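You operate a simulated robot arm through the tools that you are given. There is no shell and no other tool.

Carry out the task below with a simulated robot arm. There is one attempt and no reset: what you move stays moved.

JOB
Jog mark 57 to the pointer, lock the rolls and colour the white label purple.
Fine: black knob on FWD, back to 0 after; lock with the blue lever before you colour; the crayon goes back in its cup. Set down upright: what you pick out. A coat counts when it lies all over at full strength: go over it till it gets no stronger.

It is judged by the outcome, as a careful person would: the job done as asked, and still so three seconds after it is handed in. It fails if anything else is knocked over, pushed out of place, dropped, spilled or broken.

ROBOT AND FRAMES
A 7-joint arm with a two-finger parallel gripper, fixed in place. Base frame: the origin is on the floor under the middle of its stand, x ahead of it, y to its left, z up; the work surface is at about z = 86. Readings come in cm, rad, newtons and seconds.
It reaches about 137.2 cm from its shoulder. Its first joint turns from -2.601 to 2.601 rad. Payload 3.43 kg.
Tool frame: the origin (TCP) lies between the finger pads and is the grasp point; the fingertips stand 3 cm ahead of it; z points along the fingers, y is the line along which they close. The gripper opens to 9.4 cm. The fingers are 2.8 cm wide and 1 cm thick; the gripper's body (5 by 9.6 cm) begins 5.5 cm behind the TCP.
Orientation is that of the tool frame in the base frame, as a unit quaternion [x, y, z, w]. With the fingers straight down and closing along the base's y, the tool's x points along the base's -x, its y along +y and its z along -z.

CONTROLS
- The arm moves only by the tool send_rows. Its argument "plan" is a list of rows, each an object (a shift or turn left out is 0, a gripper value left out holds the last) with "delta_pos": the shift along the tool's x, y, z in units of 100 mm (1.0 is 100 mm), a list of three; "delta_rot": the turn, a rotation vector about the tool's x, y, z in units of 120 degrees (1.0 is 120 degrees), a list of three; "gripper": the closure in counts, from 0 (fully open) to 255 (shut). In form: [{"delta_pos": [tx, ty, tz], "delta_rot": [rx, ry, rz], "gripper": gripper}, ...]. A call has 1 to 20 rows; each row is the pose to reach, as a shift and turn from the pose commanded when the call began, along the tool's axes at that moment. A call with a number of a shift or a turn outside -1 to 1 is refused whole. Rows are played at 5 a second. More than 5 cm and 0.15 rad between two rows, or a gripper value outside its range, and nothing of the call is played. Where a pose cannot be reached the arm comes as near as it can. A force on the tool above 40 N (or 10 N above the force at the start of the call, whichever is more), or a blocked arm, ends the call early, and 0.2 s more pass. The fingers move at their own pace (about 4.5 cm/s each) and stop on an object; they squeeze with about 33 N. The grip force told is the motor's: it shows also when the fingers shut on nothing. Time passes only in rows, and 0.2 s behind the last, so rows that repeat a pose let the fingers close. It gives the time, the measured TCP pose, the force on the tool (base axes), the opening and the grip force at its end, in the units of the frame above (readings bear some noise), with the torque about the TCP (base axes, N m) and any sound that the robot's microphone picked up.
- Cameras (640 x 400 px; columns grow to the right, rows downward): "scene" is fixed at [5.03, -64.32, 145.88]; the picture's right is [-0.16, -0.99, 0.00], its down [-0.47, 0.08, -0.88] and it looks along [0.87, -0.14, -0.48] (base axes); focal length 339 px, centre (320, 200). "wrist" rides on the gripper at [7.6, 1.4, -10.2] in the tool frame; the picture's right is [-0.18, 0.98, 0.00], its down [-0.75, -0.14, -0.64] and it looks along [-0.63, -0.12, 0.77] (tool axes); focal length 243 px, centre (320, 200). There is no depth. A picture from a camera that has moved, and an enlarged one, comes with that camera's place and axes in the base frame and with its lens. The place of the scene camera against the robot may be out by one fixed shift of up to 1.2 cm in any direction.
- capture(camera): a new picture of that camera. No time passes.
- inspect(camera, box): a new picture of the part [left, top, right, bottom] of that camera's present view, enlarged. No time passes.
- close_job(): hands the job in; it is judged then, once.

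Places have to be worked out from the pictures, the camera data and where the tool is seen. Open the gripper and draw the arm clear of the work before you hand the job in, unless the task says otherwise.

The tools are called after "Emit:" by a JSON object that holds its "op" and its "data". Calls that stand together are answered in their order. send_rows: Moves the arm, as the interface text tells. Its arguments: {"type":"object","properties":{"plan":{"type":"array","items":{"type":"object","properties":{"delta_pos":{"type":"array","items":{"type":"number"}},"delta_rot":{"type":"array","items":{"type":"number"}},"gripper":{"type":"number"}}}}},"required":["plan"]} The other tools are called the same way: capture (camera) takes a picture; inspect (camera, box) takes an enlarged picture of a part of a camera's view; close_job () hands the job in.

At the start:

```text
t: 0.0
tcp_pos: [60.91, -77.76, 122.06]
orientation: [0.001, 1.0, 0.0, 0.0]
contact_force: [0.2, -0.7, -0.4]
moment: [-0.01, 0.01, 0.02]
grip_width: 9.4
finger_force: 0.0
```

scene: 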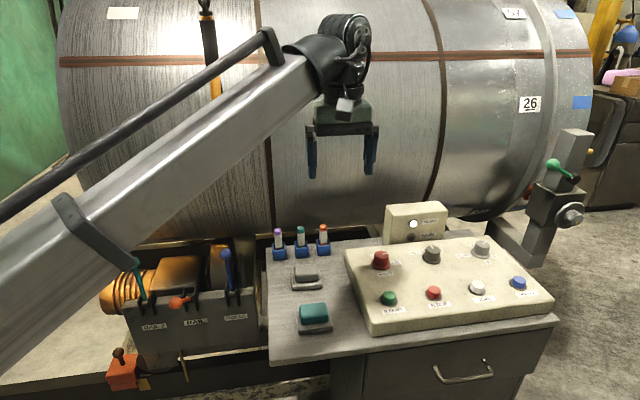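
wrist: 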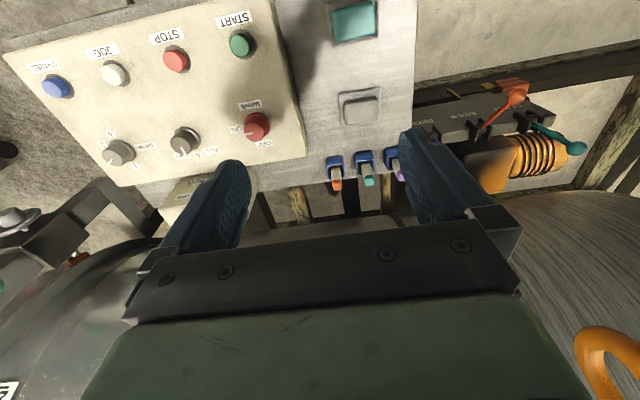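

I start by looking closely at the scene: the drum, the panel, the levers and the crayon cups.

Emit:
{"op": "inspect", "data": {"camera": "scene", "box": [340, 190, 560, 340]}}

Emit:
{"op": "inspect", "data": {"camera": "scene", "box": [90, 220, 350, 400]}}

Emit:
{"op": "inspect", "data": {"camera": "scene", "box": [440, 0, 640, 140]}}

Emit:
{"op": "inspect", "data": {"camera": "scene", "box": [480, 110, 640, 260]}}

Emit:
{"op": "inspect", "data": {"camera": "wrist", "box": [0, 0, 320, 200]}}

Emit:
{"op": "inspect", "data": {"camera": "wrist", "box": [320, 60, 640, 260]}}

```text
2.67 times, centred on (450, 265) of scene
camera zoom: at [5.03, -64.32, 145.88], right [-0.16, -0.99, 0.0], down [-0.47, 0.08, -0.88], along [0.87, -0.14, -0.48], focal length 904 px, centre (-27, 27)
```

zoom: 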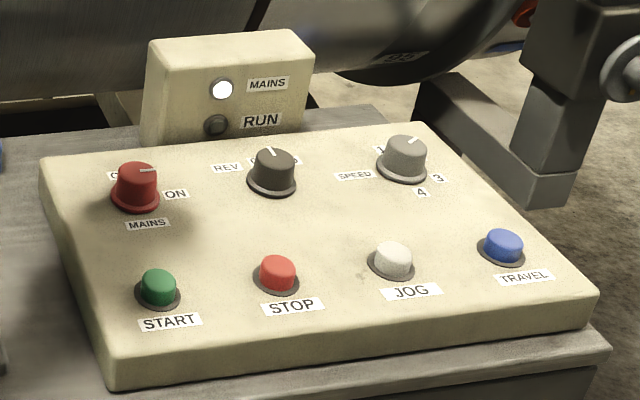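

```text
2.22 times, centred on (220, 310) of scene
camera zoom: at [5.03, -64.32, 145.88], right [-0.16, -0.99, 0.0], down [-0.47, 0.08, -0.88], along [0.87, -0.14, -0.48], focal length 753 px, centre (542, -44)
```

zoom: 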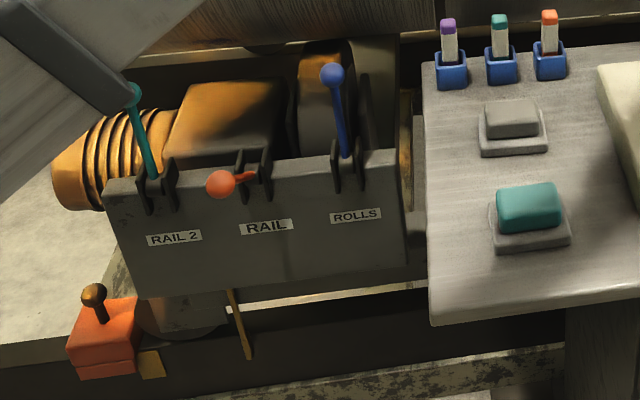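

```text
2.86 times, centred on (540, 70) of scene
camera zoom: at [5.03, -64.32, 145.88], right [-0.16, -0.99, 0.0], down [-0.47, 0.08, -0.88], along [0.87, -0.14, -0.48], focal length 968 px, centre (-309, 571)
```

zoom: 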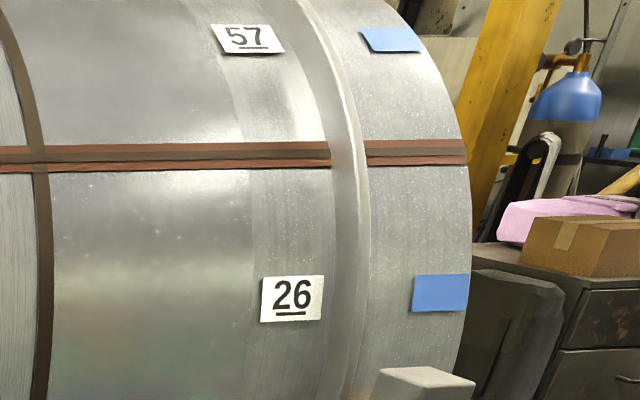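

```text
2.67 times, centred on (560, 185) of scene
camera zoom: at [5.03, -64.32, 145.88], right [-0.16, -0.99, 0.0], down [-0.47, 0.08, -0.88], along [0.87, -0.14, -0.48], focal length 904 px, centre (-320, 240)
```

zoom: 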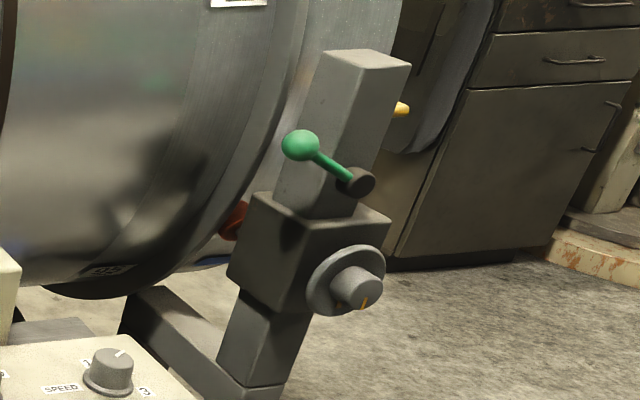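

```text
2.00 times, centred on (160, 100) of wrist
camera zoom: at [53.33, -76.43, 132.28], right [0.18, 0.98, 0.0], down [0.75, -0.14, 0.64], along [0.63, -0.12, -0.77], focal length 485 px, centre (640, 400)
```

zoom: 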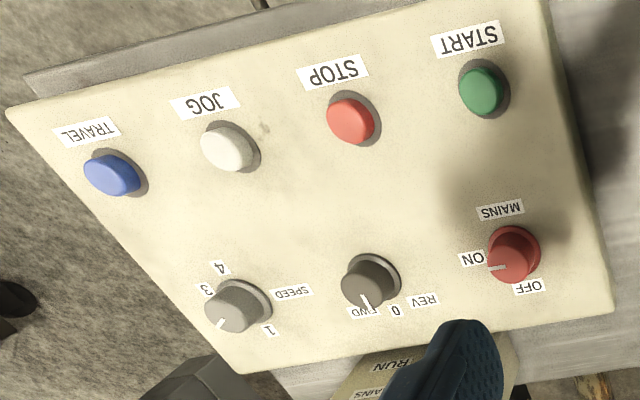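

```text
2.00 times, centred on (480, 160) of wrist
camera zoom: at [53.33, -76.43, 132.28], right [0.18, 0.98, 0.0], down [0.75, -0.14, 0.64], along [0.63, -0.12, -0.77], focal length 485 px, centre (0, 280)
```

zoom: 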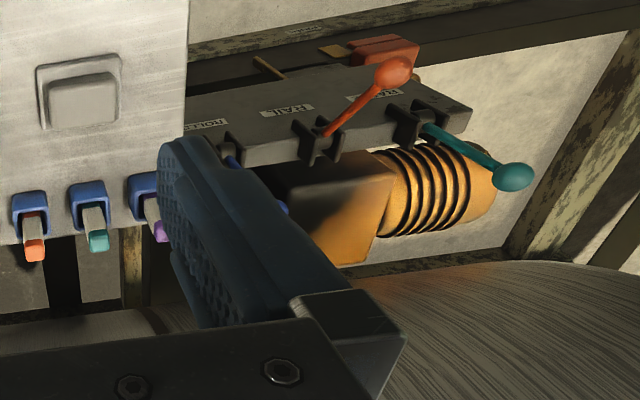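

Now I look at the drum surface for the pointer and the labels.

Emit:
{"op": "inspect", "data": {"camera": "scene", "box": [60, 0, 260, 125]}}

Emit:
{"op": "inspect", "data": {"camera": "scene", "box": [240, 0, 460, 140]}}

Emit:
{"op": "inspect", "data": {"camera": "scene", "box": [480, 0, 600, 75]}}

Emit:
{"op": "inspect", "data": {"camera": "scene", "box": [510, 115, 630, 190]}}

Emit:
{"op": "inspect", "data": {"camera": "wrist", "box": [0, 200, 200, 400]}}

Emit:
{"op": "inspect", "data": {"camera": "scene", "box": [250, 215, 350, 280]}}

```text
3.20 times, centred on (160, 62) of scene
camera zoom: at [5.03, -64.32, 145.88], right [-0.16, -0.99, 0.0], down [-0.47, 0.08, -0.88], along [0.87, -0.14, -0.48], focal length 1085 px, centre (832, 640)
```

zoom: 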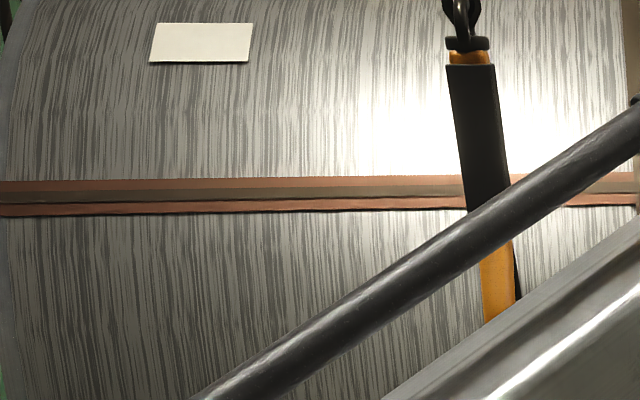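

```text
2.86 times, centred on (350, 70) of scene
camera zoom: at [5.03, -64.32, 145.88], right [-0.16, -0.99, 0.0], down [-0.47, 0.08, -0.88], along [0.87, -0.14, -0.48], focal length 968 px, centre (234, 571)
```

zoom: 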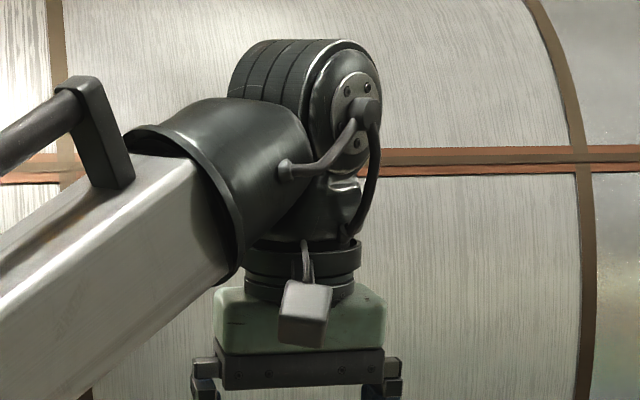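

```text
5.33 times, centred on (540, 38) of scene
camera zoom: at [5.03, -64.32, 145.88], right [-0.16, -0.99, 0.0], down [-0.47, 0.08, -0.88], along [0.87, -0.14, -0.48], focal length 1808 px, centre (-853, 1067)
```

zoom: 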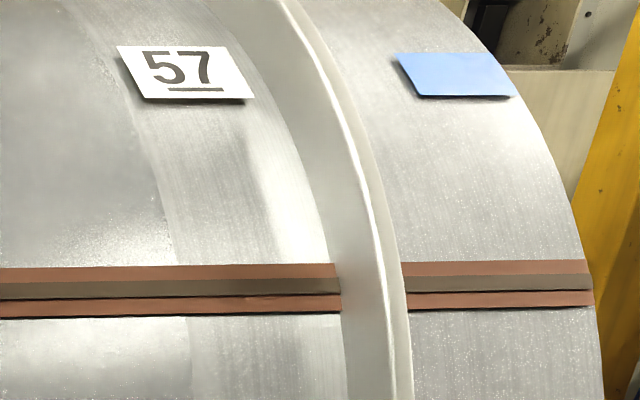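

```text
5.33 times, centred on (570, 152) of scene
camera zoom: at [5.03, -64.32, 145.88], right [-0.16, -0.99, 0.0], down [-0.47, 0.08, -0.88], along [0.87, -0.14, -0.48], focal length 1808 px, centre (-1013, 453)
```

zoom: 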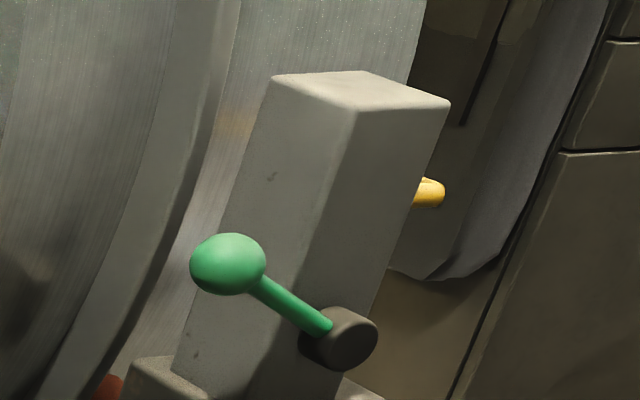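

```text
2.00 times, centred on (100, 300) of wrist
camera zoom: at [53.33, -76.43, 132.28], right [0.18, 0.98, 0.0], down [0.75, -0.14, 0.64], along [0.63, -0.12, -0.77], focal length 485 px, centre (760, 0)
```

zoom: 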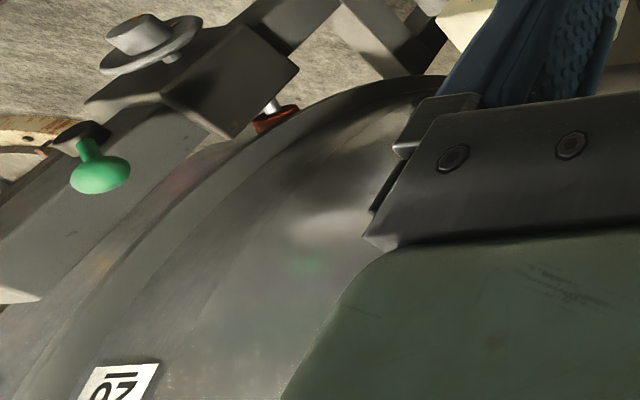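

```text
6.15 times, centred on (300, 248) of scene
camera zoom: at [5.03, -64.32, 145.88], right [-0.16, -0.99, 0.0], down [-0.47, 0.08, -0.88], along [0.87, -0.14, -0.48], focal length 2086 px, centre (443, -92)
```

zoom: 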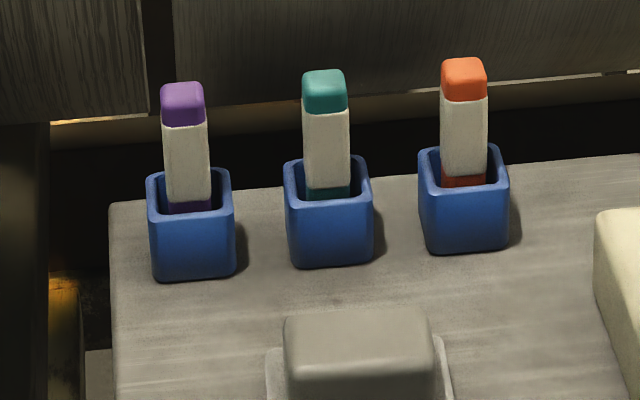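

The crayon cups sit around x≈80, y≈-66/-72/-78 (tops near z≈96), and the panel's JOG button is near (56,-108). I can't make out the pointer yet, so I tilt the wrist up to look at the drum and the column at the right.

Emit:
{"op": "send_rows", "data": {"plan": [{"delta_pos": [0.2, 0, -0.1], "delta_rot": [0, -0.06, 0]}, {"delta_pos": [0.4, 0, -0.2], "delta_rot": [0, -0.12, 0]}, {"delta_pos": [0.6, 0, -0.3], "delta_rot": [0, -0.18, 0]}, {"delta_pos": [0.8, 0, -0.4], "delta_rot": [0, -0.24, 0]}, {"delta_pos": [1.0, 0, -0.5], "delta_rot": [0, -0.3, 0]}, {"delta_pos": [1.0, 0, -0.6], "delta_rot": [0, -0.36, 0]}, {"delta_pos": [1.0, 0, -0.7], "delta_rot": [0, -0.36, 0]}]}}

```text
t: 1.6
tcp_pos: [50.94, -77.75, 129.01]
orientation: [0.0, 0.929, 0.0, 0.369]
contact_force: [0.1, 0.0, -0.2]
moment: [0.0, 0.0, 0.0]
grip_width: 9.38
finger_force: 0.0
```

The arm moved back and tilted; I check both views.

Emit:
{"op": "capture", "data": {"camera": "wrist"}}

Emit:
{"op": "capture", "data": {"camera": "scene"}}

```text
taken
camera wrist: at [38.33, -76.46, 131.27], right [0.13, 0.98, 0.13], down [0.11, -0.14, 0.98], along [0.98, -0.12, -0.13], focal length 243 px, centre (320, 200)
```

wrist: 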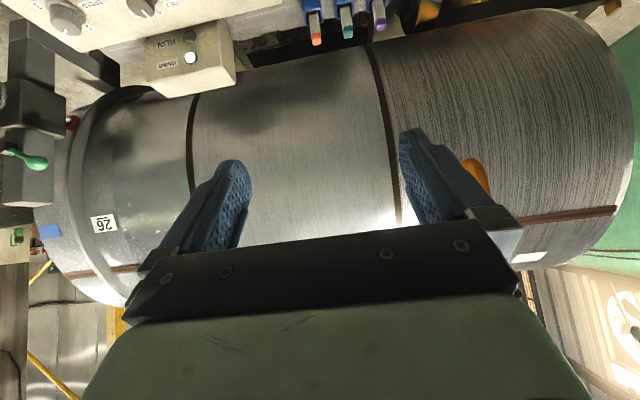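

```text
taken
```

scene: 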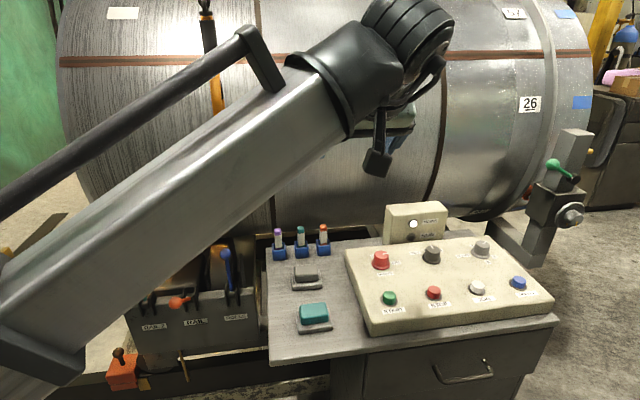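

The drum is visible now. I zoom on the column and the left and right ends, looking for a pointer.

Emit:
{"op": "inspect", "data": {"camera": "wrist", "box": [0, 80, 160, 280]}}

Emit:
{"op": "inspect", "data": {"camera": "wrist", "box": [30, 90, 130, 160]}}

Emit:
{"op": "inspect", "data": {"camera": "wrist", "box": [420, 160, 640, 300]}}

Emit:
{"op": "inspect", "data": {"camera": "scene", "box": [500, 165, 560, 205]}}

Emit:
{"op": "inspect", "data": {"camera": "wrist", "box": [180, 0, 440, 160]}}

```text
2.00 times, centred on (80, 180) of wrist
camera zoom: at [38.33, -76.46, 131.27], right [0.13, 0.98, 0.13], down [0.11, -0.14, 0.98], along [0.98, -0.12, -0.13], focal length 485 px, centre (800, 240)
```

zoom: 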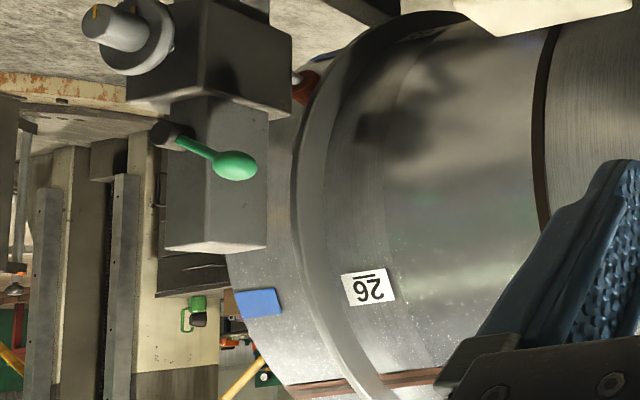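

```text
5.71 times, centred on (80, 125) of wrist
camera zoom: at [38.33, -76.46, 131.27], right [0.13, 0.98, 0.13], down [0.11, -0.14, 0.98], along [0.98, -0.12, -0.13], focal length 1386 px, centre (1691, 629)
```

zoom: 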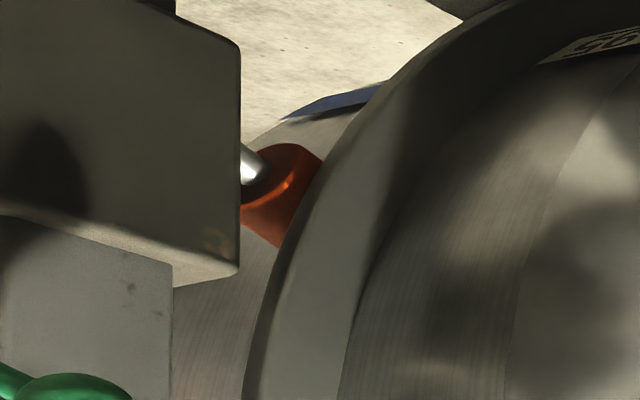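

```text
2.86 times, centred on (530, 230) of wrist
camera zoom: at [38.33, -76.46, 131.27], right [0.13, 0.98, 0.13], down [0.11, -0.14, 0.98], along [0.98, -0.12, -0.13], focal length 693 px, centre (-280, 114)
```

zoom: 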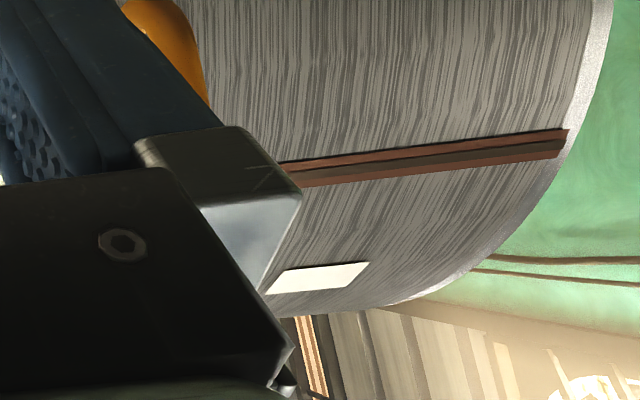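

```text
10.00 times, centred on (530, 185) of scene
camera zoom: at [5.03, -64.32, 145.88], right [-0.16, -0.99, 0.0], down [-0.47, 0.08, -0.88], along [0.87, -0.14, -0.48], focal length 3390 px, centre (-1780, 350)
```

zoom: 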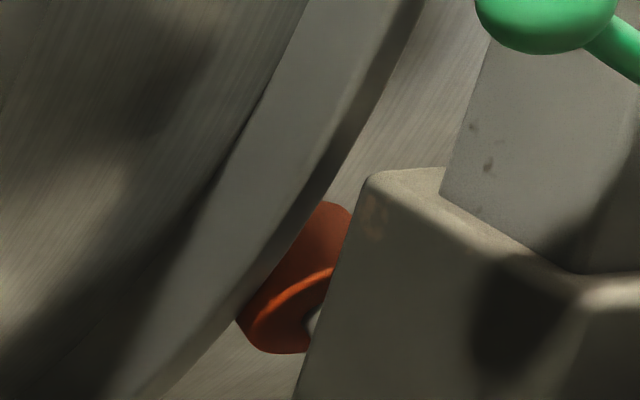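

```text
2.46 times, centred on (310, 80) of wrist
camera zoom: at [38.33, -76.46, 131.27], right [0.13, 0.98, 0.13], down [0.11, -0.14, 0.98], along [0.98, -0.12, -0.13], focal length 597 px, centre (345, 495)
```

zoom: 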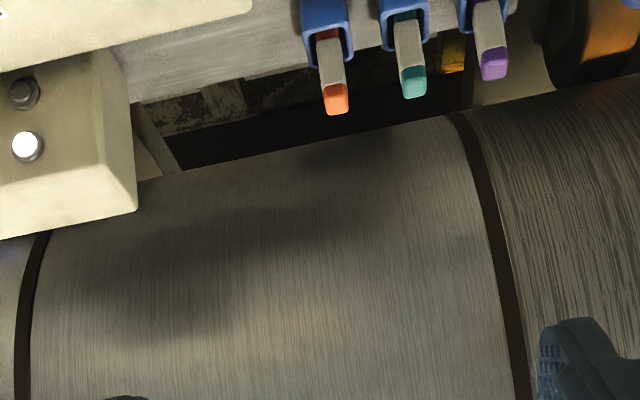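

I can't identify the pointer yet. I look at the orange/black hanging item and at the yellow bit by the column.

Emit:
{"op": "inspect", "data": {"camera": "wrist", "box": [400, 100, 560, 220]}}

Emit:
{"op": "inspect", "data": {"camera": "scene", "box": [170, 0, 270, 120]}}

Emit:
{"op": "inspect", "data": {"camera": "scene", "box": [500, 0, 640, 90]}}

Emit:
{"op": "inspect", "data": {"camera": "scene", "box": [590, 100, 640, 300]}}

Emit:
{"op": "inspect", "data": {"camera": "scene", "box": [380, 0, 520, 40]}}

```text
3.33 times, centred on (480, 160) of wrist
camera zoom: at [38.33, -76.46, 131.27], right [0.13, 0.98, 0.13], down [0.11, -0.14, 0.98], along [0.98, -0.12, -0.13], focal length 809 px, centre (-213, 333)
```

zoom: 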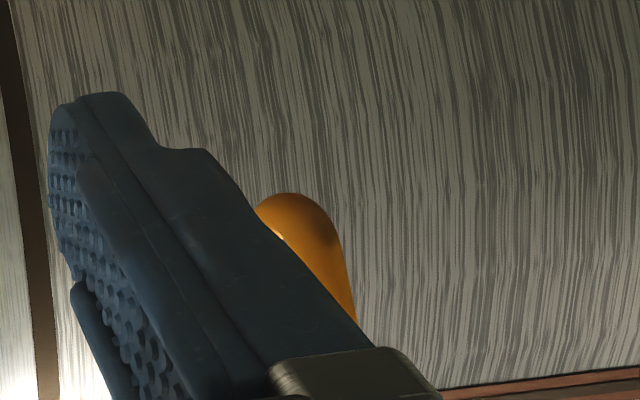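

```text
3.33 times, centred on (220, 60) of scene
camera zoom: at [5.03, -64.32, 145.88], right [-0.16, -0.99, 0.0], down [-0.47, 0.08, -0.88], along [0.87, -0.14, -0.48], focal length 1130 px, centre (653, 667)
```

zoom: 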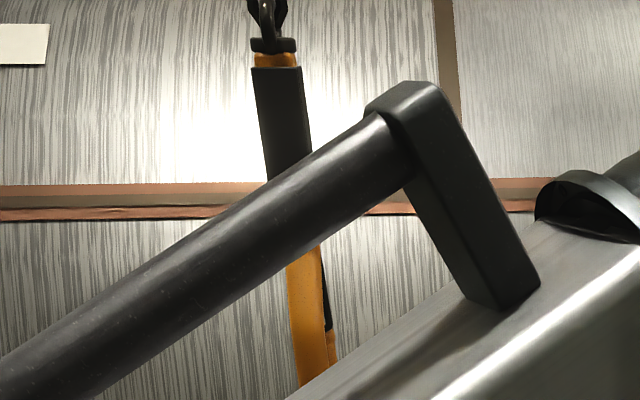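

```text
4.44 times, centred on (570, 45) of scene
camera zoom: at [5.03, -64.32, 145.88], right [-0.16, -0.99, 0.0], down [-0.47, 0.08, -0.88], along [0.87, -0.14, -0.48], focal length 1507 px, centre (-791, 889)
```

zoom: 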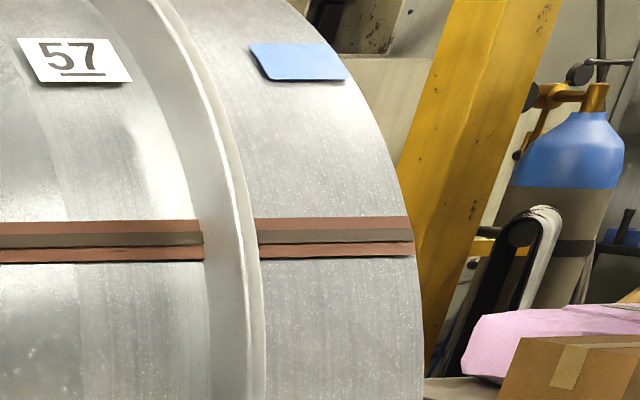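

```text
2.00 times, centred on (615, 200) of scene
camera zoom: at [5.03, -64.32, 145.88], right [-0.16, -0.99, 0.0], down [-0.47, 0.08, -0.88], along [0.87, -0.14, -0.48], focal length 678 px, centre (-270, 200)
```

zoom: 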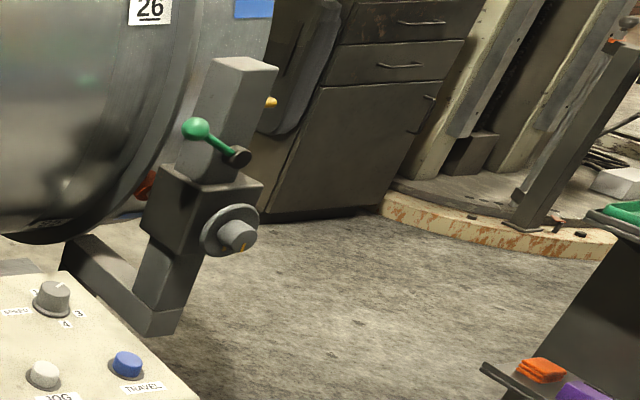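

```text
4.57 times, centred on (450, 20) of scene
camera zoom: at [5.03, -64.32, 145.88], right [-0.16, -0.99, 0.0], down [-0.47, 0.08, -0.88], along [0.87, -0.14, -0.48], focal length 1550 px, centre (-274, 1023)
```

zoom: 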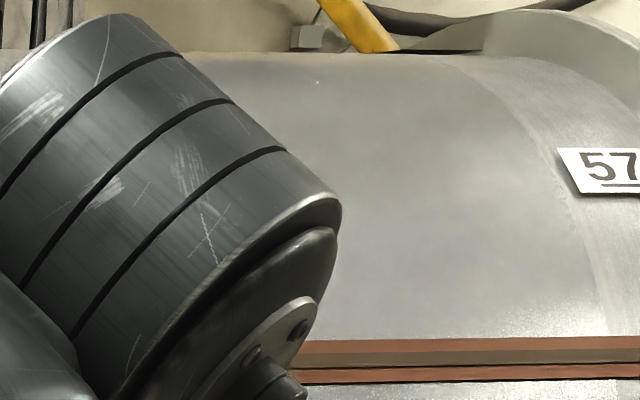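

The zoom renders beyond the sensor edge, so I use thin boxes to see above, to the right and around the normal view.

Emit:
{"op": "inspect", "data": {"camera": "scene", "box": [0, 0, 640, 4]}}

Emit:
{"op": "inspect", "data": {"camera": "scene", "box": [636, 0, 640, 400]}}

Emit:
{"op": "inspect", "data": {"camera": "wrist", "box": [0, 0, 4, 400]}}

Emit:
{"op": "inspect", "data": {"camera": "wrist", "box": [636, 0, 640, 400]}}

Emit:
{"op": "inspect", "data": {"camera": "scene", "box": [0, 396, 640, 400]}}

```text
1.00 times, centred on (320, 2) of scene (not enlarged: the box is as wide or as high as the picture)
camera zoom: at [5.03, -64.32, 145.88], right [-0.16, -0.99, 0.0], down [-0.47, 0.08, -0.88], along [0.87, -0.14, -0.48], focal length 339 px, centre (320, 398)
```

zoom: 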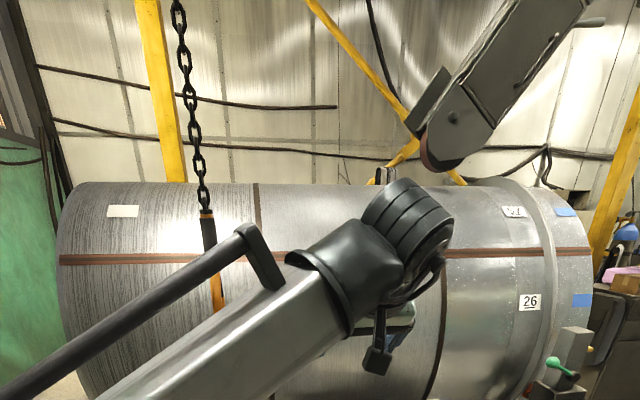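

```text
1.00 times, centred on (638, 200) of scene (not enlarged: the box is as wide or as high as the picture)
camera zoom: at [5.03, -64.32, 145.88], right [-0.16, -0.99, 0.0], down [-0.47, 0.08, -0.88], along [0.87, -0.14, -0.48], focal length 339 px, centre (2, 200)
```

zoom: 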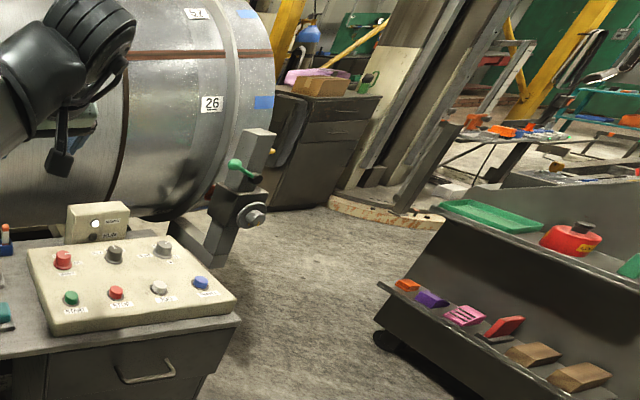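

```text
1.00 times, centred on (2, 200) of wrist (not enlarged: the box is as wide or as high as the picture)
camera zoom: at [38.33, -76.46, 131.27], right [0.13, 0.98, 0.13], down [0.11, -0.14, 0.98], along [0.98, -0.12, -0.13], focal length 243 px, centre (638, 200)
```

zoom: 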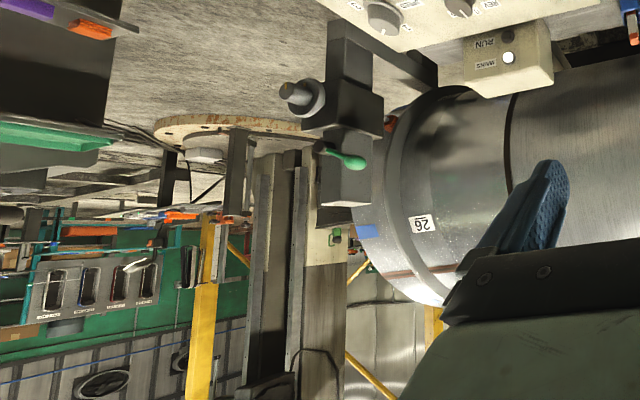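

```text
1.00 times, centred on (638, 200) of wrist (not enlarged: the box is as wide or as high as the picture)
camera zoom: at [38.33, -76.46, 131.27], right [0.13, 0.98, 0.13], down [0.11, -0.14, 0.98], along [0.98, -0.12, -0.13], focal length 243 px, centre (2, 200)
```

zoom: 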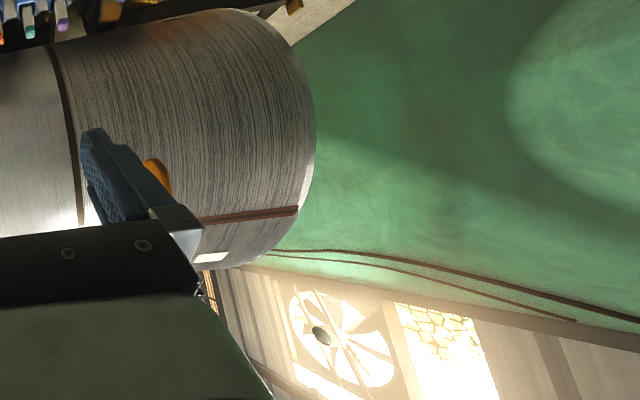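

```text
1.00 times, centred on (320, 398) of scene (not enlarged: the box is as wide or as high as the picture)
camera zoom: at [5.03, -64.32, 145.88], right [-0.16, -0.99, 0.0], down [-0.47, 0.08, -0.88], along [0.87, -0.14, -0.48], focal length 339 px, centre (320, 2)
```

zoom: 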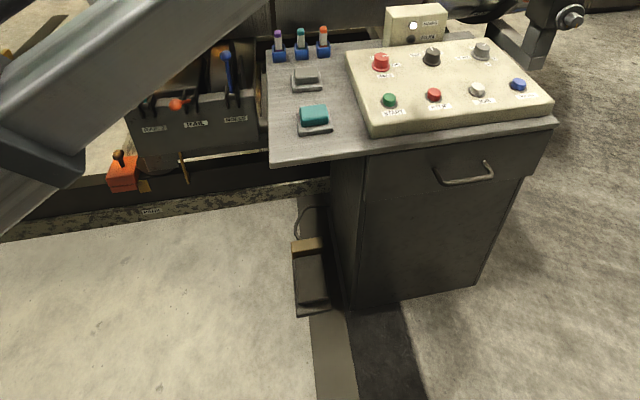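

No clear pointer yet; the column with the red cone and yellow tip near (96,-153,91) is the best candidate. I turn the wrist camera toward it and move closer.

Emit:
{"op": "send_rows", "data": {"plan": [{"delta_pos": [0, -0.25, 0], "delta_rot": [0.04, 0, 0.0424]}, {"delta_pos": [0, -0.5, 0], "delta_rot": [0.08, 0, 0.0848]}, {"delta_pos": [0, -0.75, 0], "delta_rot": [0.12, 0, 0.127]}, {"delta_pos": [0, -1, 0], "delta_rot": [0.16, 0, 0.1696]}, {"delta_pos": [0, -1, 0], "delta_rot": [0.2, 0, 0.212]}, {"delta_pos": [0, -1, 0], "delta_rot": [0.229, 0, 0.2427]}]}}

Emit:
{"op": "capture", "data": {"camera": "wrist"}}

```text
t: 3.0
tcp_pos: [50.87, -87.75, 128.99]
orientation: [0.319, 0.873, -0.127, 0.346]
contact_force: [0.2, -0.1, 0.0]
moment: [-0.01, -0.02, -0.01]
grip_width: 9.4
finger_force: 0.0
```

```text
taken
camera wrist: at [42.23, -78.59, 131.26], right [0.74, 0.66, 0.12], down [-0.01, -0.18, 0.98], along [0.68, -0.73, -0.13], focal length 243 px, centre (320, 200)
```

wrist: 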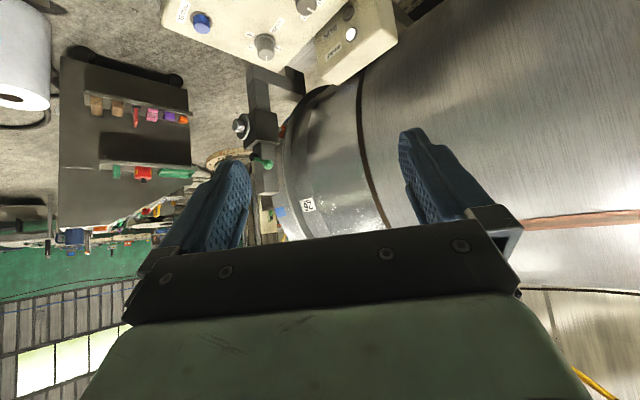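

I move the wrist closer toward the column in two steps.

Emit:
{"op": "send_rows", "data": {"plan": [{"delta_pos": [-0.235, -0.2, 0.313]}, {"delta_pos": [-0.47, -0.4, 0.626]}, {"delta_pos": [-0.704, -0.598, 0.938]}]}}

Emit:
{"op": "send_rows", "data": {"plan": [{"delta_pos": [-0.235, -0.2, 0.313]}, {"delta_pos": [-0.47, -0.4, 0.626]}, {"delta_pos": [-0.704, -0.598, 0.938]}]}}

Emit:
{"op": "capture", "data": {"camera": "wrist"}}

Emit:
{"op": "inspect", "data": {"camera": "wrist", "box": [220, 60, 360, 220]}}

```text
t: 3.8
tcp_pos: [55.94, -99.83, 126.96]
orientation: [0.318, 0.873, -0.127, 0.347]
contact_force: [0.1, 0.4, 0.1]
moment: [-0.03, 0.03, 0.01]
grip_width: 9.41
finger_force: 0.0
```

```text
t: 4.6
tcp_pos: [60.19, -110.15, 124.2]
orientation: [0.318, 0.873, -0.128, 0.347]
contact_force: [0.0, -0.2, -0.1]
moment: [0.0, 0.0, 0.02]
grip_width: 9.44
finger_force: 0.1
out of reach, approached as far as the arm can: row 3
```

```text
taken
camera wrist: at [51.47, -100.97, 126.5], right [0.74, 0.67, 0.12], down [-0.01, -0.18, 0.98], along [0.68, -0.73, -0.12], focal length 243 px, centre (320, 200)
```

wrist: 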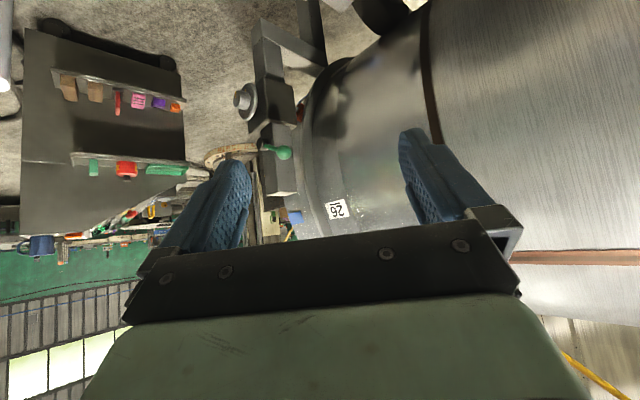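

```text
2.50 times, centred on (290, 140) of wrist
camera zoom: at [51.47, -100.97, 126.5], right [0.74, 0.67, 0.12], down [-0.01, -0.18, 0.98], along [0.68, -0.73, -0.12], focal length 606 px, centre (395, 350)
```

zoom: 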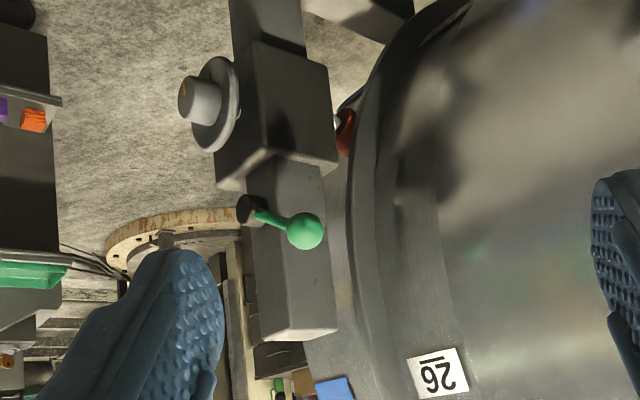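

The inner side of the column is still hidden. I raise the wrist and pull it nearer, then pitch it down to look over the column between it and the drum.

Emit:
{"op": "send_rows", "data": {"plan": [{"delta_pos": [-0.08, 0.26, -0.23]}, {"delta_pos": [-0.16, 0.52, -0.46]}, {"delta_pos": [-0.247, 0.77, -0.68]}]}}

Emit:
{"op": "send_rows", "data": {"plan": [{"delta_pos": [-0.06, 0.19, -0.17], "delta_rot": [0.022, 0.04, 0.0235]}, {"delta_pos": [-0.12, 0.38, -0.34], "delta_rot": [0.044, 0.08, 0.047]}, {"delta_pos": [-0.18, 0.57, -0.51], "delta_rot": [0.066, 0.12, 0.07]}, {"delta_pos": [-0.247, 0.77, -0.68], "delta_rot": [0.0886, 0.161, 0.094]}]}}

Emit:
{"op": "capture", "data": {"camera": "wrist"}}

Emit:
{"op": "inspect", "data": {"camera": "wrist", "box": [220, 60, 360, 220]}}

```text
t: 5.4
tcp_pos: [62.91, -102.53, 130.96]
orientation: [0.318, 0.874, -0.127, 0.345]
contact_force: [0.1, -0.4, -0.4]
moment: [0.03, 0.0, 0.04]
grip_width: 9.42
finger_force: 0.2
```

```text
t: 6.4
tcp_pos: [65.11, -93.99, 137.0]
orientation: [0.45, 0.868, -0.118, 0.174]
contact_force: [-0.6, 0.3, -0.6]
moment: [0.03, -0.02, 0.0]
grip_width: 9.4
finger_force: 0.0
out of reach, approached as far as the arm can: row 4
```

```text
taken
camera wrist: at [60.25, -83.94, 143.23], right [0.91, 0.42, 0.03], down [0.16, -0.41, 0.9], along [0.39, -0.81, -0.44], focal length 243 px, centre (320, 200)
```

wrist: 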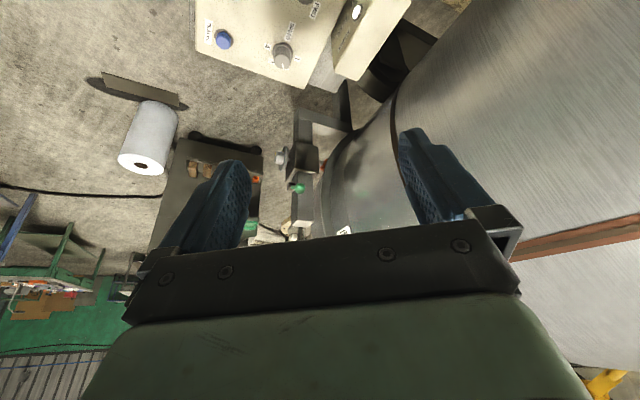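

```text
2.50 times, centred on (290, 140) of wrist
camera zoom: at [60.25, -83.94, 143.23], right [0.91, 0.42, 0.03], down [0.16, -0.41, 0.9], along [0.39, -0.81, -0.44], focal length 606 px, centre (395, 350)
```

zoom: 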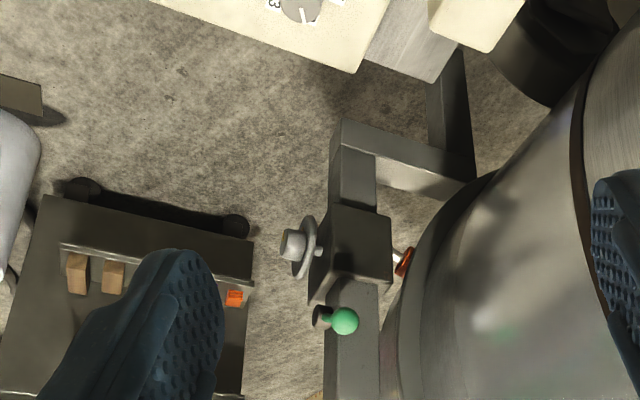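

The red part is a small wheel against the drum, not a pointer. I zoom just above it, near the column top, which is at the edge of the gripper's body.

Emit:
{"op": "inspect", "data": {"camera": "wrist", "box": [270, 150, 370, 240]}}

Emit:
{"op": "inspect", "data": {"camera": "scene", "box": [480, 0, 640, 200]}}

```text
4.44 times, centred on (320, 195) of wrist
camera zoom: at [60.25, -83.94, 143.23], right [0.91, 0.42, 0.03], down [0.16, -0.41, 0.9], along [0.39, -0.81, -0.44], focal length 1078 px, centre (320, 222)
```

zoom: 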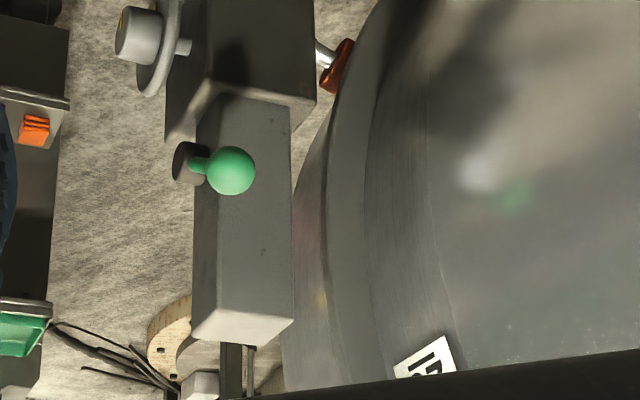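

```text
2.00 times, centred on (560, 100) of scene
camera zoom: at [5.03, -64.32, 145.88], right [-0.16, -0.99, 0.0], down [-0.47, 0.08, -0.88], along [0.87, -0.14, -0.48], focal length 678 px, centre (-160, 400)
```

zoom: 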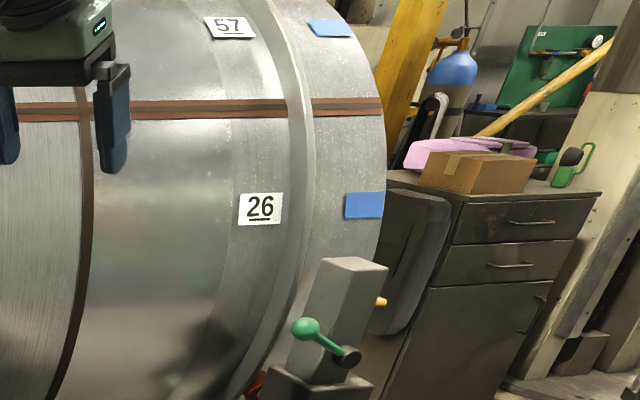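

The yellow item behind the column, around (88,-162,108), seems to aim at the drum band carrying the blue plates. I zoom in strongly on it with the fixed camera.

Emit:
{"op": "inspect", "data": {"camera": "scene", "box": [575, 135, 610, 165]}}

Emit:
{"op": "inspect", "data": {"camera": "scene", "box": [520, 90, 610, 150]}}

```text
13.33 times, centred on (592, 150) of scene
camera zoom: at [5.03, -64.32, 145.88], right [-0.16, -0.99, 0.0], down [-0.47, 0.08, -0.88], along [0.87, -0.14, -0.48], focal length 4520 px, centre (-3313, 867)
```

zoom: 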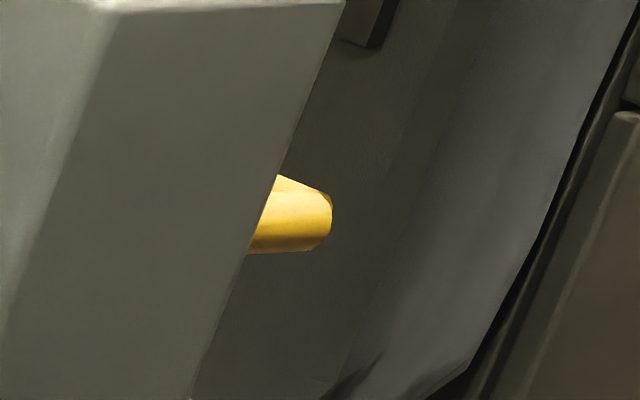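

```text
6.67 times, centred on (565, 120) of scene
camera zoom: at [5.03, -64.32, 145.88], right [-0.16, -0.99, 0.0], down [-0.47, 0.08, -0.88], along [0.87, -0.14, -0.48], focal length 2260 px, centre (-1313, 733)
```

zoom: 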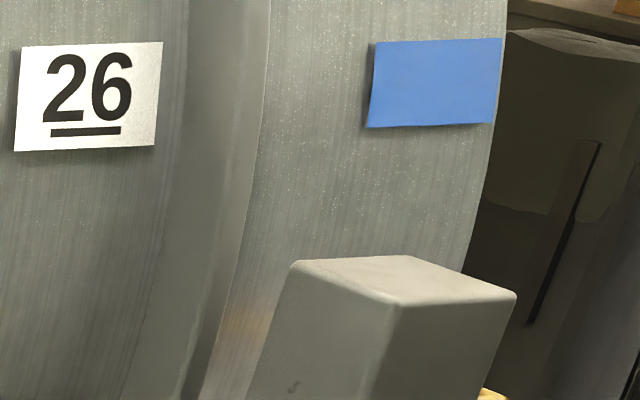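

To see around the column's far side, I'll take the wrist to about (37,-121,118) with the tool straight down, rotated so that the camera sits on the -y side.

Emit:
{"op": "send_rows", "data": {"plan": [{"delta_pos": [0.005, -0.075, 0.045], "delta_rot": [-0.0152, 0.0112, -0.0641]}, {"delta_pos": [0.01, -0.15, 0.09], "delta_rot": [-0.0304, 0.0224, -0.1282]}, {"delta_pos": [0.015, -0.225, 0.135], "delta_rot": [-0.0456, 0.0336, -0.1923]}, {"delta_pos": [0.02, -0.3, 0.18], "delta_rot": [-0.0608, 0.0447, -0.2563]}, {"delta_pos": [0.025, -0.38, 0.225], "delta_rot": [-0.076, 0.0559, -0.3204]}, {"delta_pos": [0.03, -0.46, 0.27], "delta_rot": [-0.0912, 0.0671, -0.3845]}, {"delta_pos": [0.035, -0.54, 0.315], "delta_rot": [-0.1064, 0.0783, -0.4486]}, {"delta_pos": [0.04, -0.62, 0.36], "delta_rot": [-0.1216, 0.0895, -0.5127]}, {"delta_pos": [0.05, -0.7, 0.405], "delta_rot": [-0.1368, 0.1007, -0.5768]}, {"delta_pos": [0.06, -0.78, 0.45], "delta_rot": [-0.152, 0.1118, -0.6408]}, {"delta_pos": [0.065, -0.86, 0.495], "delta_rot": [-0.1672, 0.123, -0.7049]}, {"delta_pos": [0.07, -0.935, 0.54], "delta_rot": [-0.1824, 0.1342, -0.769]}]}}

Emit:
{"op": "send_rows", "data": {"plan": [{"delta_pos": [0.4, -0.03, 0.16]}, {"delta_pos": [0.7, -0.06, 0.32]}, {"delta_pos": [0.97, -0.083, 0.475]}]}}

Emit:
{"op": "send_rows", "data": {"plan": [{"delta_pos": [0.4, -0.03, 0.16]}, {"delta_pos": [0.7, -0.06, 0.32]}, {"delta_pos": [0.97, -0.083, 0.475]}]}}

```text
t: 9.0
tcp_pos: [54.75, -94.08, 128.97]
orientation: [-0.336, 0.942, -0.002, 0.0]
contact_force: [0.2, -0.7, -0.3]
moment: [0.02, 0.01, 0.03]
grip_width: 9.4
finger_force: 0.1
out of reach, approached as far as the arm can: row 1, 2, 3, 4, 5, 6, 7, 8, 9, 10, 11, 12
```

```text
t: 9.8
tcp_pos: [47.69, -99.99, 123.83]
orientation: [-0.335, 0.942, 0.0, 0.002]
contact_force: [1.2, 0.7, 0.5]
moment: [-0.02, 0.02, 0.02]
grip_width: 9.38
finger_force: 0.1
out of reach, approached as far as the arm can: row 1, 2, 3
```

```text
t: 10.6
tcp_pos: [39.89, -105.13, 118.48]
orientation: [-0.334, 0.942, -0.001, 0.001]
contact_force: [0.8, 0.8, 0.4]
moment: [0.0, -0.01, 0.0]
grip_width: 9.38
finger_force: 0.0
out of reach, approached as far as the arm can: row 1, 2, 3
```

The arm is near its reach here. I look from this spot, using the extended left edge of the view.

Emit:
{"op": "inspect", "data": {"camera": "wrist", "box": [0, 200, 4, 400]}}

Emit:
{"op": "capture", "data": {"camera": "wrist"}}

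```text
2.00 times, centred on (2, 300) of wrist
camera zoom: at [33.17, -108.84, 128.8], right [-0.48, 0.88, 0.0], down [0.67, 0.37, 0.64], along [0.57, 0.31, -0.77], focal length 485 px, centre (956, 0)
```

zoom: 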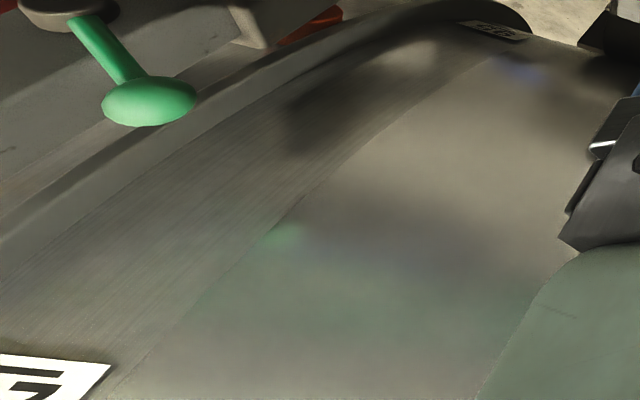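

```text
taken
camera wrist: at [33.17, -108.84, 128.8], right [-0.48, 0.88, 0.0], down [0.67, 0.37, 0.64], along [0.57, 0.31, -0.77], focal length 243 px, centre (320, 200)
```

wrist: 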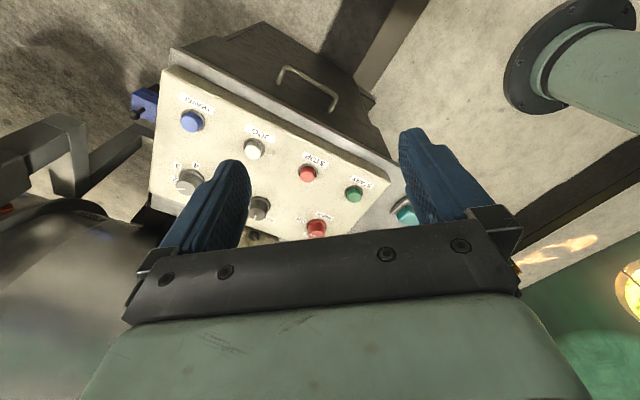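

I check the scene view now that the arm is elsewhere, including the area above and around the drum.

Emit:
{"op": "inspect", "data": {"camera": "scene", "box": [0, 0, 640, 4]}}

Emit:
{"op": "inspect", "data": {"camera": "scene", "box": [0, 0, 320, 4]}}

Emit:
{"op": "inspect", "data": {"camera": "scene", "box": [320, 0, 640, 4]}}

Emit:
{"op": "inspect", "data": {"camera": "scene", "box": [60, 200, 380, 400]}}

```text
1.00 times, centred on (320, 2) of scene (not enlarged: the box is as wide or as high as the picture)
camera zoom: at [5.03, -64.32, 145.88], right [-0.16, -0.99, 0.0], down [-0.47, 0.08, -0.88], along [0.87, -0.14, -0.48], focal length 339 px, centre (320, 398)
```

zoom: 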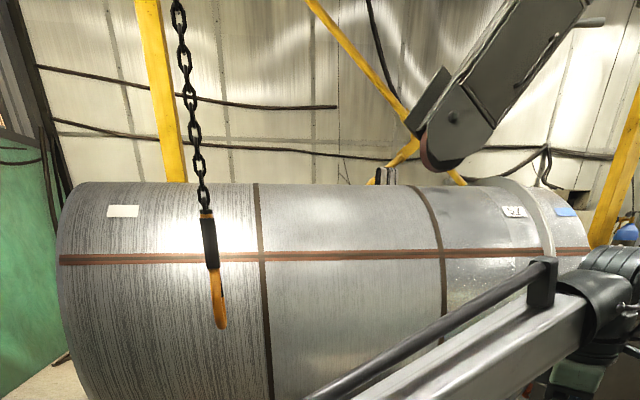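

```text
2.00 times, centred on (160, 2) of scene
camera zoom: at [5.03, -64.32, 145.88], right [-0.16, -0.99, 0.0], down [-0.47, 0.08, -0.88], along [0.87, -0.14, -0.48], focal length 678 px, centre (640, 596)
```

zoom: 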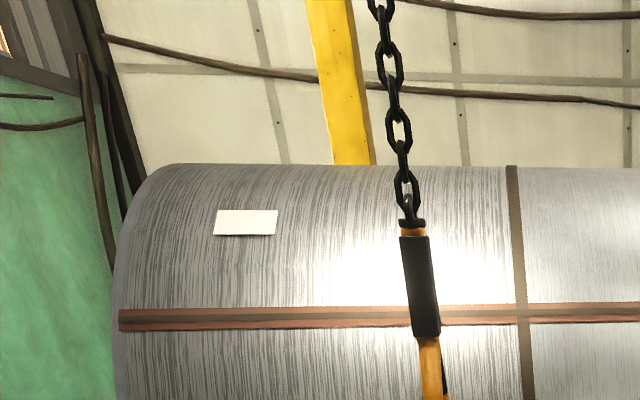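

```text
2.00 times, centred on (480, 2) of scene
camera zoom: at [5.03, -64.32, 145.88], right [-0.16, -0.99, 0.0], down [-0.47, 0.08, -0.88], along [0.87, -0.14, -0.48], focal length 678 px, centre (0, 596)
```

zoom: 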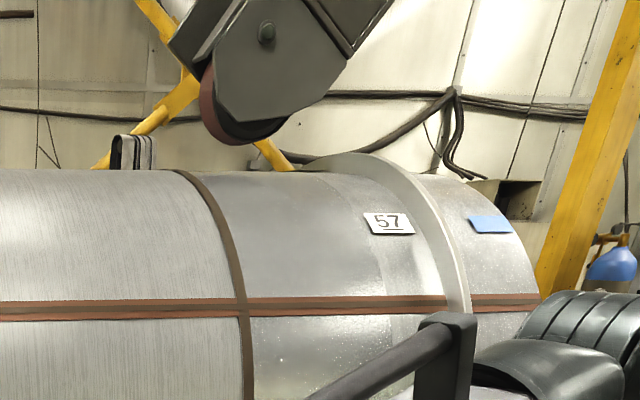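

```text
2.00 times, centred on (220, 300) of scene
camera zoom: at [5.03, -64.32, 145.88], right [-0.16, -0.99, 0.0], down [-0.47, 0.08, -0.88], along [0.87, -0.14, -0.48], focal length 678 px, centre (520, 0)
```

zoom: 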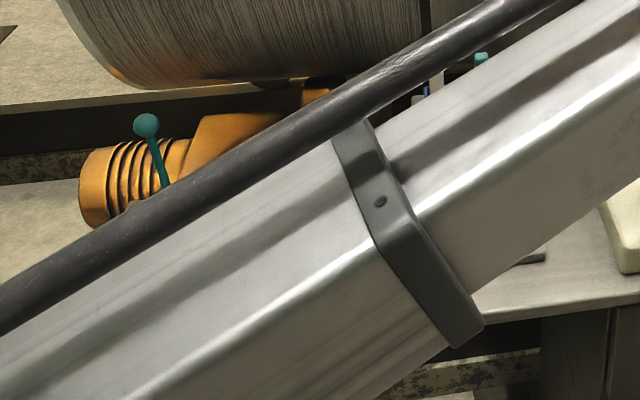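

The yellow bar seems fixed to the column's -y face near (85,-158,110), aiming +x at the drum at roughly axis height. I check the extended wrist view from here for it.

Emit:
{"op": "inspect", "data": {"camera": "wrist", "box": [0, 0, 4, 400]}}

Emit:
{"op": "inspect", "data": {"camera": "wrist", "box": [0, 40, 4, 400]}}

```text
1.00 times, centred on (2, 200) of wrist (not enlarged: the box is as wide or as high as the picture)
camera zoom: at [33.17, -108.84, 128.8], right [-0.48, 0.88, 0.0], down [0.67, 0.37, 0.64], along [0.57, 0.31, -0.77], focal length 243 px, centre (638, 200)
```

zoom: 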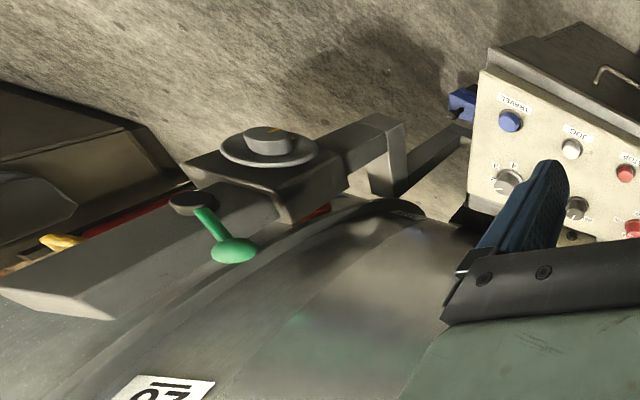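

```text
1.11 times, centred on (2, 220) of wrist
camera zoom: at [33.17, -108.84, 128.8], right [-0.48, 0.88, 0.0], down [0.67, 0.37, 0.64], along [0.57, 0.31, -0.77], focal length 270 px, centre (673, 178)
```

zoom: 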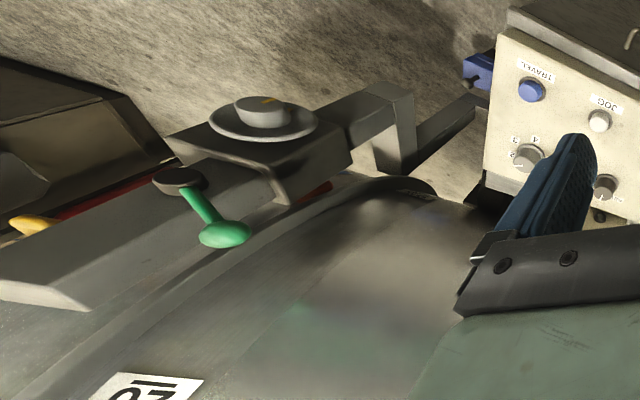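

The yellow bar projects beyond the column's -y side. To see it properly I point the tool toward -y (horizontal) so the camera can look past the column from lower x and farther -y.

Emit:
{"op": "send_rows", "data": {"plan": [{"delta_pos": [0.05, -0.06, 0], "delta_rot": [0.0598, 0.0212, 0.0212]}, {"delta_pos": [0.1, -0.12, 0], "delta_rot": [0.1197, 0.0424, 0.0424]}, {"delta_pos": [0.15, -0.19, 0], "delta_rot": [0.1795, 0.0636, 0.0636]}, {"delta_pos": [0.2, -0.25, 0], "delta_rot": [0.2393, 0.0849, 0.0849]}, {"delta_pos": [0.26, -0.32, 0], "delta_rot": [0.2992, 0.1061, 0.1061]}, {"delta_pos": [0.31, -0.38, 0], "delta_rot": [0.359, 0.1273, 0.1273]}, {"delta_pos": [0.36, -0.45, 0], "delta_rot": [0.4188, 0.1485, 0.1485]}, {"delta_pos": [0.42, -0.52, 0], "delta_rot": [0.4787, 0.1697, 0.1697]}, {"delta_pos": [0.47, -0.58, 0], "delta_rot": [0.5385, 0.1909, 0.1909]}, {"delta_pos": [0.52, -0.65, 0], "delta_rot": [0.5983, 0.2122, 0.2122]}, {"delta_pos": [0.58, -0.71, 0], "delta_rot": [0.6582, 0.2334, 0.2334]}, {"delta_pos": [0.63, -0.777, 0], "delta_rot": [0.718, 0.2546, 0.2546]}]}}

Emit:
{"op": "send_rows", "data": {"plan": [{"delta_pos": [0, 0, 0.3]}, {"delta_pos": [0, 0, 0.6]}, {"delta_pos": [0, 0, 0.9]}]}}

Emit:
{"op": "capture", "data": {"camera": "wrist"}}

```text
t: 13.2
tcp_pos: [39.89, -115.16, 118.27]
orientation: [-0.001, 0.707, -0.707, 0.002]
contact_force: [0.2, 0.2, 0.5]
moment: [0.01, -0.01, 0.04]
grip_width: 9.39
finger_force: 0.0
```

```text
t: 14.0
tcp_pos: [40.0, -124.24, 118.27]
orientation: [0.001, 0.708, -0.707, 0.002]
contact_force: [0.3, -0.5, 0.5]
moment: [0.04, 0.0, 0.02]
grip_width: 9.42
finger_force: 0.0
```

```text
taken
camera wrist: at [32.31, -114.07, 116.9], right [0.19, 0.0, -0.98], down [0.75, 0.64, 0.14], along [0.63, -0.77, 0.12], focal length 243 px, centre (320, 200)
```

wrist: 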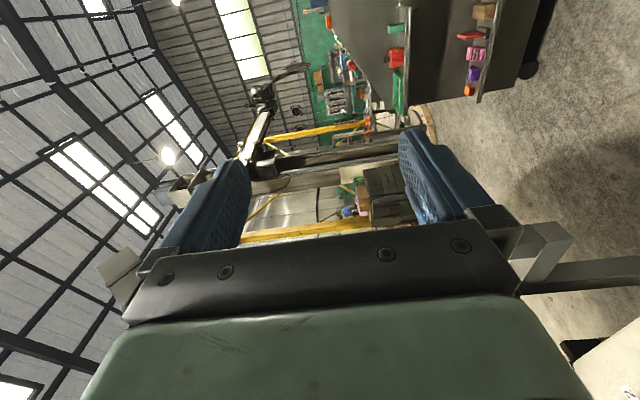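

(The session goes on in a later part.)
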